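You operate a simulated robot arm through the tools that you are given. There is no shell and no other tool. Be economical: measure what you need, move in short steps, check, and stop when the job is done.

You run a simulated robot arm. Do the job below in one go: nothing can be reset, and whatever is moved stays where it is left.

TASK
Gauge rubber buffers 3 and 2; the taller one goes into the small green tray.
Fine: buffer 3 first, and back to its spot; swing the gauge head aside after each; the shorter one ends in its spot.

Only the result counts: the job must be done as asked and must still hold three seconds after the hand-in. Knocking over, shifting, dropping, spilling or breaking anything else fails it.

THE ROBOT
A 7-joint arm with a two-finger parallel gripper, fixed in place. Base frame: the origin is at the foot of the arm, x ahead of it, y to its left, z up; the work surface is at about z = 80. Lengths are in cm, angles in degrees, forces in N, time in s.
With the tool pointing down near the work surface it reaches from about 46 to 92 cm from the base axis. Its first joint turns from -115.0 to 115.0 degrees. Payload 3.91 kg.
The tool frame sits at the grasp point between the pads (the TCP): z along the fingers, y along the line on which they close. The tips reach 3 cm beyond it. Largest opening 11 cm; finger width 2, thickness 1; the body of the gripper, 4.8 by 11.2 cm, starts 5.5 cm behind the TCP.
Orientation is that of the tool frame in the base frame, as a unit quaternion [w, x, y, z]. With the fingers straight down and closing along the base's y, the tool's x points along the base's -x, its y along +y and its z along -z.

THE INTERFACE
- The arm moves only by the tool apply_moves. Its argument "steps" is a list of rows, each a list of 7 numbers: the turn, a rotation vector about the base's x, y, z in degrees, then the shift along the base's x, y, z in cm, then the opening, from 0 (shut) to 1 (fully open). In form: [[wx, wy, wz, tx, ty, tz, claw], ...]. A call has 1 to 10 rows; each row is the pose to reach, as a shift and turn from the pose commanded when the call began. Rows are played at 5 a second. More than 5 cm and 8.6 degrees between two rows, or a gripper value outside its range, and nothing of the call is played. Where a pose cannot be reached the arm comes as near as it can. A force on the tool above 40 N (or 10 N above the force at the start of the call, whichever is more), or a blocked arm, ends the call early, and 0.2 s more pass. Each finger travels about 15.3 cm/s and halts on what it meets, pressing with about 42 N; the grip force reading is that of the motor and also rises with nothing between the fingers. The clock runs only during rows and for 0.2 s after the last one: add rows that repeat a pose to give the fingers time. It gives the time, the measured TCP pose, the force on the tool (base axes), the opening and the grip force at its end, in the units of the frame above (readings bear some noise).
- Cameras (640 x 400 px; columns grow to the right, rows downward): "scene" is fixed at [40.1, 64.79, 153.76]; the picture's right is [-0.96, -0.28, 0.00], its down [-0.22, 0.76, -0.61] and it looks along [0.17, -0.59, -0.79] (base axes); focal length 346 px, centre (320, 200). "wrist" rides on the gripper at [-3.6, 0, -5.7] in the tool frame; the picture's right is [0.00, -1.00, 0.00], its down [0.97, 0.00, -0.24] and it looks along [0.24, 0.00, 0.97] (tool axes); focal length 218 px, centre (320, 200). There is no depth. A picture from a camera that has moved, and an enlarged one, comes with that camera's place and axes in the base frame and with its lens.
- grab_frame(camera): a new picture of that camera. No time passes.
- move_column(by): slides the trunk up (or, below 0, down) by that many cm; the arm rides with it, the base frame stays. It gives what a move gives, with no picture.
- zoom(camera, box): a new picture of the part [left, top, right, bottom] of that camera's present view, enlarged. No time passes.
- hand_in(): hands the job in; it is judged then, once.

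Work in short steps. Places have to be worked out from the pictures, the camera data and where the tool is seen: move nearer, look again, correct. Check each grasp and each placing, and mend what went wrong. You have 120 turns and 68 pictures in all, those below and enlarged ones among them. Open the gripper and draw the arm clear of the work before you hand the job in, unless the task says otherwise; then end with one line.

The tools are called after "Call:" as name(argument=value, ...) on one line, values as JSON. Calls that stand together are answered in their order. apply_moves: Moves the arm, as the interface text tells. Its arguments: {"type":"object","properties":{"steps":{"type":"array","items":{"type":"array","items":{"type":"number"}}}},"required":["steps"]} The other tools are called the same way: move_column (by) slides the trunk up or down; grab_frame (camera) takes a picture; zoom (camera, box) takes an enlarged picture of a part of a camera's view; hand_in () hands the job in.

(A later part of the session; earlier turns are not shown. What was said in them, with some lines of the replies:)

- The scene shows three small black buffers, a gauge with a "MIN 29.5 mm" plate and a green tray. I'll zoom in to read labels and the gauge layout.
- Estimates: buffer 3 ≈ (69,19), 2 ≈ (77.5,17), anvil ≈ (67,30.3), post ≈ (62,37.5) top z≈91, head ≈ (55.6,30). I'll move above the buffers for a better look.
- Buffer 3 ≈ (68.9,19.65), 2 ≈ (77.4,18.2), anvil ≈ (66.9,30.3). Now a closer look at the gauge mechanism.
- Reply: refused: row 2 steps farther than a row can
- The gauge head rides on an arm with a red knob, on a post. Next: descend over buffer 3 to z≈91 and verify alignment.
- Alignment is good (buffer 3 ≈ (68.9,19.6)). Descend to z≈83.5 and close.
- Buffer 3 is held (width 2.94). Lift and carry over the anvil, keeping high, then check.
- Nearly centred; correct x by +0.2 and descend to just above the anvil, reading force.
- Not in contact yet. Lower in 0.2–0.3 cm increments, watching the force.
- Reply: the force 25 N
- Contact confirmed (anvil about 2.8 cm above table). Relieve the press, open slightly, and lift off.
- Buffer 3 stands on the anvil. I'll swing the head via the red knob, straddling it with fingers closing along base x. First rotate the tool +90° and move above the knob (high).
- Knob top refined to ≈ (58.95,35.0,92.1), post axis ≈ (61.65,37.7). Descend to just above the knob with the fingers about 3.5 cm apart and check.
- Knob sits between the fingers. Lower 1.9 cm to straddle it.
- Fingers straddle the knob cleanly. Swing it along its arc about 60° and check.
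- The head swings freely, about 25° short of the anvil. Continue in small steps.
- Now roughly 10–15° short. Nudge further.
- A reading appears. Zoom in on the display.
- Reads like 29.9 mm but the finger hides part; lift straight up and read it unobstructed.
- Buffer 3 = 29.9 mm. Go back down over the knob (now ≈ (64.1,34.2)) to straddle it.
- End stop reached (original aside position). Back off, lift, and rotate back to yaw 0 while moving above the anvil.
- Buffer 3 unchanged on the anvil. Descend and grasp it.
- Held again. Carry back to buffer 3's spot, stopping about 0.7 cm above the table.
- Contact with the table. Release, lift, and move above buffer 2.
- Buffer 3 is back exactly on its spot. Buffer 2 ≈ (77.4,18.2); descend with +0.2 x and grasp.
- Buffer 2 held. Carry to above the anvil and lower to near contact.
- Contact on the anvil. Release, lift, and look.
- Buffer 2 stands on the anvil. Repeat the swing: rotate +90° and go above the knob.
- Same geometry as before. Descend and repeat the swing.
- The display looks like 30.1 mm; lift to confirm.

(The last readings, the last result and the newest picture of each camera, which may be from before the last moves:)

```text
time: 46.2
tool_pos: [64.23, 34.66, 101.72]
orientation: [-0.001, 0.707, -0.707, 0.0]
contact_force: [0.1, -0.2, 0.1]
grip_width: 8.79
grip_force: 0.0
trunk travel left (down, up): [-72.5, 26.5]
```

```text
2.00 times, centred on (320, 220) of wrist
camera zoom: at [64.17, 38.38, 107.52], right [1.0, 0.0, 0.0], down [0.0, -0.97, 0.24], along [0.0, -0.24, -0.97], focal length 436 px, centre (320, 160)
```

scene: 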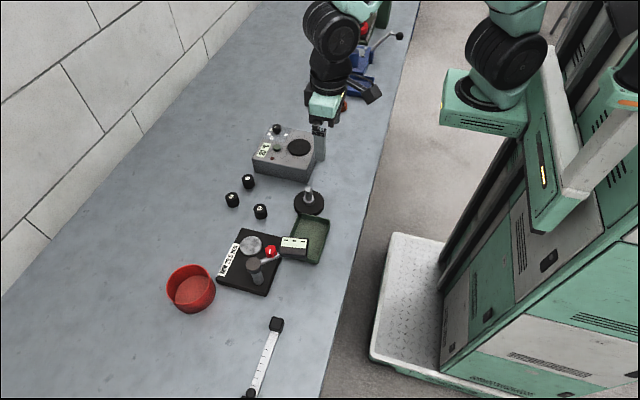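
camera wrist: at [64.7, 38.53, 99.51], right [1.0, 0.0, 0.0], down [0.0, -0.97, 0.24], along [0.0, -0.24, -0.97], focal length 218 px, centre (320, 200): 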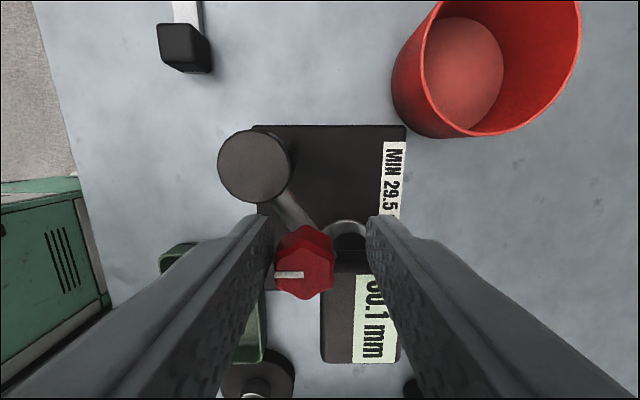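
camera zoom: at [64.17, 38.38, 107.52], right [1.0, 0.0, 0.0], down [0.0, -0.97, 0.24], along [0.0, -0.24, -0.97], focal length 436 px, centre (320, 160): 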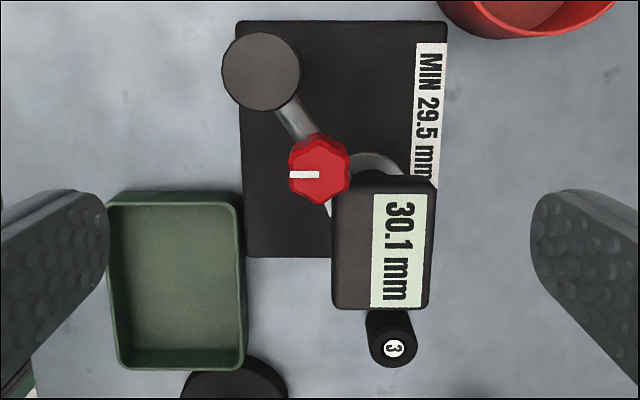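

Buffer 2 = 30.1 mm > buffer 3 = 29.9 mm, so 2 goes to the tray. Swing the head aside first, stopping just at the stop.

Call:
apply_moves(steps=[[0, 0, 0, 0, -0.3, -2, 0.34], [0, 0, 0, 0, -0.3, -2, 0.34], [0, 0, 0, 0, -0.3, -5, 0.34], [0, 0, 0, 0, -0.3, -7.8, 0.34], [0, 0, 0, 0, -0.3, -7.8, 0.34]])

Call:
apply_moves(steps=[[0, 0, 0, -0.8, -0.1, 0, 0.34], [0, 0, 0, -1.5, -0.25, 0, 0.34], [0, 0, 0, -2.1, -0.35, 0, 0.34], [0, 0, 0, -3.1, -0.55, 0, 0.34], [0, 0, 0, -4.1, -0.5, 0, 0.34], [0, 0, 0, -5.1, -0.2, 0, 0.34], [0, 0, 0, -5.8, 0.25, 0, 0.34], [0, 0, 0, -6.1, 0.6, 0, 0.34], [0, 0, 0, -6.1, 0.6, 0, 0.34]])

Call:
grab_frame(camera="wrist")

```text
time: 47.4
tool_pos: [64.15, 34.39, 93.82]
orientation: [0.002, -0.707, 0.707, 0.0]
contact_force: [0.3, -0.4, 0.5]
grip_width: 3.75
grip_force: 0.2
trunk travel left (down, up): [-72.5, 26.5]
```

```text
time: 49.4
tool_pos: [58.2, 34.76, 93.97]
orientation: [0.0, 0.707, -0.707, 0.0]
contact_force: [4.6, -2.4, 1.1]
grip_width: 4.0
grip_force: 2.9
trunk travel left (down, up): [-72.5, 26.5]
```

```text
33 pictures are left
camera wrist: at [58.08, 38.49, 99.7], right [1.0, 0.0, 0.0], down [0.0, -0.97, 0.24], along [0.0, -0.24, -0.97], focal length 218 px, centre (320, 200)
```

wrist: 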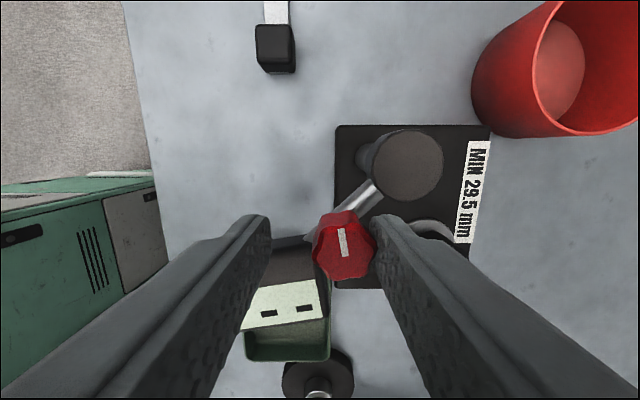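

Head aside at its stop. Back off, lift, rotate back over the anvil.

Call:
apply_moves(steps=[[0, 0, 0, 0.4, -0.1, 0, 0.34], [0, 0, 0, 0.4, -0.1, 3, 0.34], [0, 0, 0, 0.4, -0.1, 7, 0.34], [0, 0, -8, 1.5, -0.8, 8, 0.5], [0, 0, -16, 2.3, -1.5, 8, 0.5], [0, 0, -24, 3.1, -2, 8, 0.5], [0, 0, -32, 4, -2.5, 8, 0.5], [0, 0, -40, 5, -3, 8, 0.5], [0, 0, -45, 6, -3.5, 8, 0.5]])

Call:
apply_moves(steps=[[0, 0, -8, 0.6, -0.3, 0, 0.5], [0, 0, -16, 1.2, -0.5, 0, 0.5], [0, 0, -24, 1.8, -0.8, 0, 0.5], [0, 0, -32, 2.4, -1.1, 0, 0.5], [0, 0, -40, 2.85, -1.4, 0, 0.5], [0, 0, -45, 2.85, -1.4, 0, 0.5], [0, 0, -45, 2.85, -1.4, -2, 0.5]])

Call:
grab_frame(camera="wrist")

```text
time: 51.4
tool_pos: [64.28, 31.43, 102.05]
orientation: [0.0, -0.382, 0.924, 0.0]
contact_force: [-0.2, -0.6, 0.3]
grip_width: 5.5
grip_force: 0.0
trunk travel left (down, up): [-72.5, 26.5]
```

```text
time: 53.0
tool_pos: [66.97, 29.99, 99.77]
orientation: [0.0, -0.001, 1.0, -0.001]
contact_force: [0.6, -0.5, 0.7]
grip_width: 5.51
grip_force: 0.0
trunk travel left (down, up): [-72.5, 26.5]
```

```text
32 pictures are left
camera wrist: at [70.49, 30.14, 105.64], right [0.0, -1.0, 0.0], down [-0.97, 0.0, 0.24], along [-0.24, 0.0, -0.97], focal length 218 px, centre (320, 200)
```

wrist: 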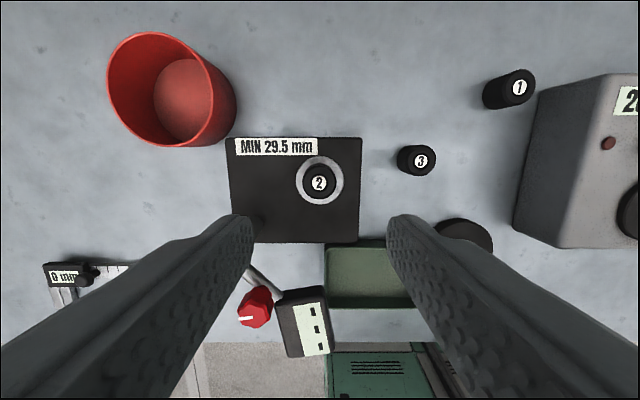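

Buffer 2 is centred under the gripper. Grasp it and lift.

Call:
apply_moves(steps=[[0, 0, 0, 0, 0, -4.5, 0.5], [0, 0, 0, 0, 0, -9, 0.5], [0, 0, 0, 0, 0, -12, 0.5], [0, 0, 0, 0, 0, -13.1, 0.5], [0, 0, 0, 0, 0, -13.1, 0.5], [0, 0, 0, 0, 0, -13.1, 0.1], [0, 0, 0, 0, 0, -13.1, 0.1], [0, 0, 0, 0, 0, -13.1, 0.1]])

Call:
apply_moves(steps=[[0, 0, 0, 0, 0, 4, 0.1], [0, 0, 0, 0, 0, 8, 0.1], [0, 0, 0, 0, -4, 10, 0.1], [0, 0, 0, -2, -8, 10, 0.1], [0, 0, 0, -6, -8.2, 10, 0.1], [0, 0, 0, -10, -8.2, 10, 0.1], [0, 0, 0, -12.3, -8.2, 10, 0.1], [0, 0, 0, -12.3, -8.2, 10, 0.1]])

Call:
grab_frame(camera="wrist")

Call:
zoom(camera="scene", box=[200, 160, 350, 310])

```text
time: 54.8
tool_pos: [67.08, 30.04, 86.76]
orientation: [0.0, -0.001, 1.0, 0.0]
contact_force: [0.9, 0.4, -0.7]
grip_width: 2.9
grip_force: 41.8
trunk travel left (down, up): [-72.5, 26.5]
```

```text
time: 56.6
tool_pos: [54.73, 21.94, 96.61]
orientation: [0.001, 0.0, 1.0, 0.001]
contact_force: [0.3, 0.2, -0.9]
grip_width: 2.93
grip_force: 41.6
trunk travel left (down, up): [-72.5, 26.5]
```

```text
31 pictures are left
camera wrist: at [58.22, 21.81, 102.35], right [0.0, -1.0, 0.0], down [-0.97, 0.0, 0.24], along [-0.24, 0.0, -0.97], focal length 218 px, centre (320, 200)
```

wrist: 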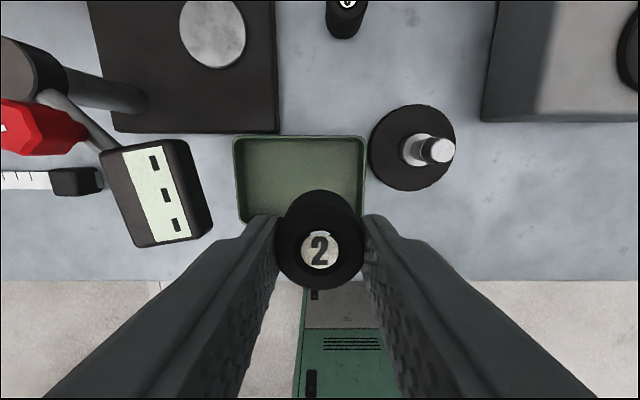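

```text
2.67 times, centred on (275, 235) of scene
camera zoom: at [40.1, 64.79, 153.76], right [-0.96, -0.28, 0.0], down [-0.22, 0.76, -0.61], along [0.17, -0.59, -0.79], focal length 923 px, centre (440, 107)
```

zoom: 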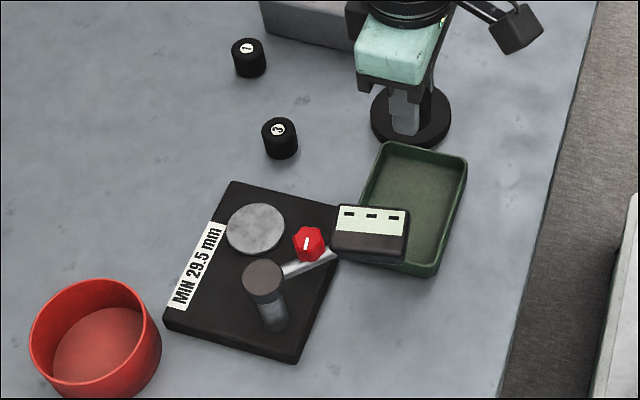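

Tray interior ≈ x 51–59, y 18–29.5. Lower at (54.8,22.2), which is clear of the head and stand.

Call:
apply_moves(steps=[[0, 0, 0, 0.1, 0.25, -4, 0.1], [0, 0, 0, 0.1, 0.25, -8, 0.1], [0, 0, 0, 0.1, 0.25, -10.5, 0.1], [0, 0, 0, 0.1, 0.25, -11.5, 0.1], [0, 0, 0, 0.1, 0.25, -11.5, 0.1]])

Call:
zoom(camera="scene", box=[255, 160, 365, 280])

```text
time: 57.8
tool_pos: [54.57, 22.04, 85.32]
orientation: [0.002, 0.0, 1.0, 0.0]
contact_force: [0.1, -0.8, 0.0]
grip_width: 2.95
grip_force: 41.8
trunk travel left (down, up): [-72.5, 26.5]
```

```text
3.33 times, centred on (310, 220) of scene
camera zoom: at [40.1, 64.79, 153.76], right [-0.96, -0.28, 0.0], down [-0.22, 0.76, -0.61], along [0.17, -0.59, -0.79], focal length 1154 px, centre (353, 133)
```

zoom: 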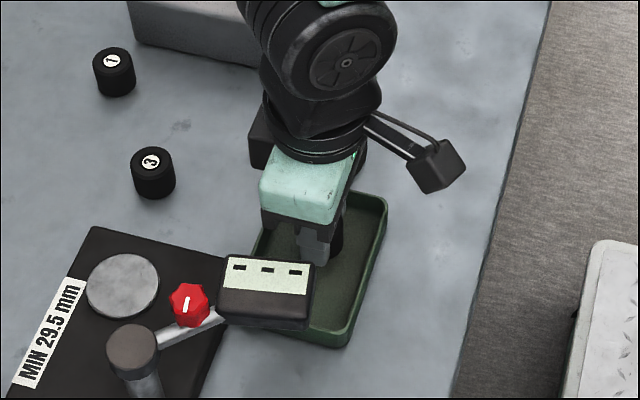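

Clear of everything. Feel for the tray floor in small steps.

Call:
apply_moves(steps=[[0, 0, 0, 0, 0, -0.25, 0.1], [0, 0, 0, 0, 0, -0.5, 0.1]])

Call:
apply_moves(steps=[[0, 0, 0, 0, 0, -0.15, 0.1], [0, 0, 0, 0, 0, -0.3, 0.1]])

```text
time: 58.4
tool_pos: [54.71, 22.03, 84.83]
orientation: [0.001, 0.001, 1.0, 0.0]
contact_force: [0.2, 0.1, -0.9]
grip_width: 2.92
grip_force: 42.0
trunk travel left (down, up): [-72.5, 26.5]
```

```text
time: 59.0
tool_pos: [54.88, 22.18, 84.46]
orientation: [0.001, -0.001, 1.0, 0.0]
contact_force: [0.2, 0.1, -0.5]
grip_width: 2.94
grip_force: 41.8
trunk travel left (down, up): [-72.5, 26.5]
```

Call:
apply_moves(steps=[[0, 0, 0, 0, 0, -0.15, 0.1], [0, 0, 0, 0, 0, -0.3, 0.1]])

```text
time: 59.6
tool_pos: [54.77, 22.14, 84.34]
orientation: [0.0, 0.0, 1.0, 0.0]
contact_force: [-0.8, -1.1, 5.2]
grip_width: 2.94
grip_force: 42.0
trunk travel left (down, up): [-72.5, 26.5]
```

Floor contact. Release gently, lift straight up, and check.

Call:
apply_moves(steps=[[0, 0, 0, 0, 0, 0, 0.3], [0, 0, 0, 0, 0, 0, 0.39], [0, 0, 0, 0, 0, 0, 0.39], [0, 0, 0, 0, 0, 4, 0.39], [0, 0, 0, 0, 0, 8, 0.39], [0, 0, 0, 0, 0, 12.5, 0.39], [0, 0, 0, 0, -4, 16, 0.5], [0, 0, 0, 0, -8, 18, 0.5], [0, 0, 0, 0, -12, 20, 0.6], [0, 0, 0, 0, -12, 20, 0.6]])

Call:
grab_frame(camera="wrist")

Call:
zoom(camera="scene", box=[200, 160, 350, 310])

```text
refused: row 7 steps farther than a row can; nothing moved
```

```text
28 pictures are left
camera wrist: at [58.31, 22.21, 90.11], right [0.0, -1.0, 0.0], down [-0.97, 0.0, 0.24], along [-0.24, 0.0, -0.97], focal length 218 px, centre (320, 200)
```

wrist: 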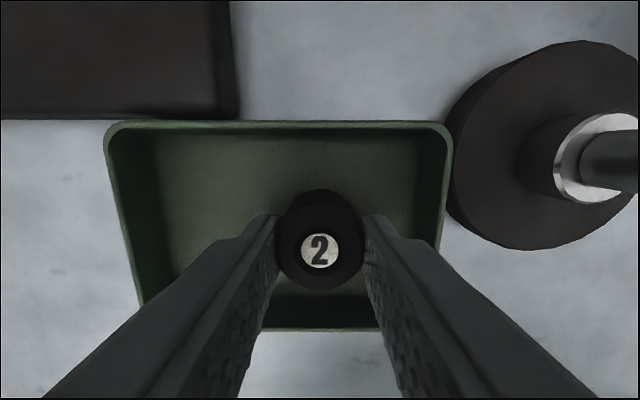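

```text
2.67 times, centred on (275, 235) of scene
camera zoom: at [40.1, 64.79, 153.76], right [-0.96, -0.28, 0.0], down [-0.22, 0.76, -0.61], along [0.17, -0.59, -0.79], focal length 923 px, centre (440, 107)
```

zoom: 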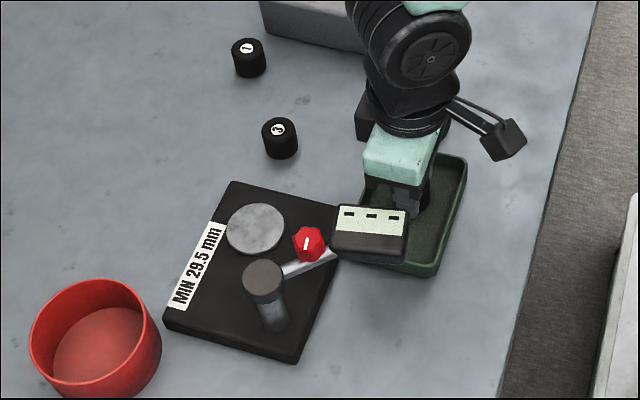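

The step was too long and nothing moved; the buffer is well inside the tray. Redo with shorter steps.

Call:
apply_moves(steps=[[0, 0, 0, 0, 0, 0, 0.3], [0, 0, 0, 0, 0, 0, 0.39], [0, 0, 0, 0, 0, 0, 0.39], [0, 0, 0, 0, 0, 4, 0.39], [0, 0, 0, 0, 0, 8, 0.39], [0, 0, 0, 0, 0, 12, 0.39], [0, 0, 0, 0, 0, 16, 0.5], [0, 0, 0, 0, -4, 18, 0.5], [0, 0, 0, 0, -8, 20, 0.5], [0, 0, 0, 0, -8, 20, 0.5]])

Call:
grab_frame(camera="wrist")

Call:
zoom(camera="scene", box=[200, 160, 350, 310])

```text
time: 61.8
tool_pos: [54.82, 14.02, 104.35]
orientation: [0.001, 0.0, 1.0, 0.0]
contact_force: [-0.2, 0.2, -1.3]
grip_width: 5.51
grip_force: 0.0
trunk travel left (down, up): [-72.5, 26.5]
```

```text
26 pictures are left
camera wrist: at [58.38, 14.12, 110.09], right [0.0, -1.0, 0.0], down [-0.97, 0.0, 0.24], along [-0.24, 0.0, -0.97], focal length 218 px, centre (320, 200)
```

wrist: 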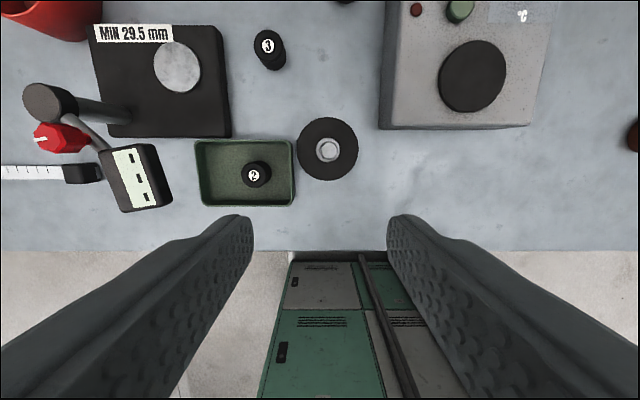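

```text
2.67 times, centred on (275, 235) of scene
camera zoom: at [40.1, 64.79, 153.76], right [-0.96, -0.28, 0.0], down [-0.22, 0.76, -0.61], along [0.17, -0.59, -0.79], focal length 923 px, centre (440, 107)
```

zoom: 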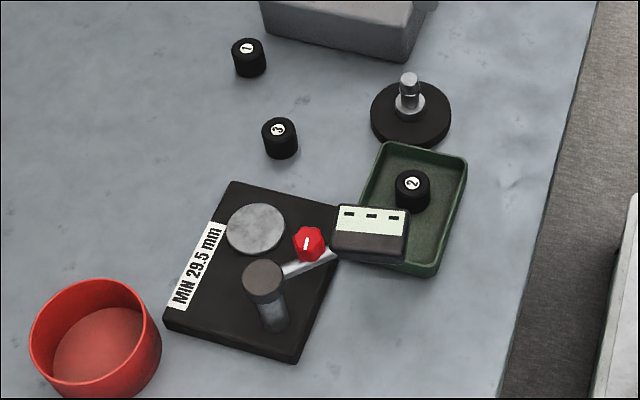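

Buffer 2 stands upright in the tray, buffer 3 is on its spot, the head is aside, nothing else has moved and the arm is clear. Handing in.

Call:
hand_in()

```text
The job is handed in.
```

Buffer 2 gauged taller (30.1 mm, against 29.9 mm for buffer 3) and stands in the small green tray; buffer 3 is back on its spot and the gauge head is swung aside.
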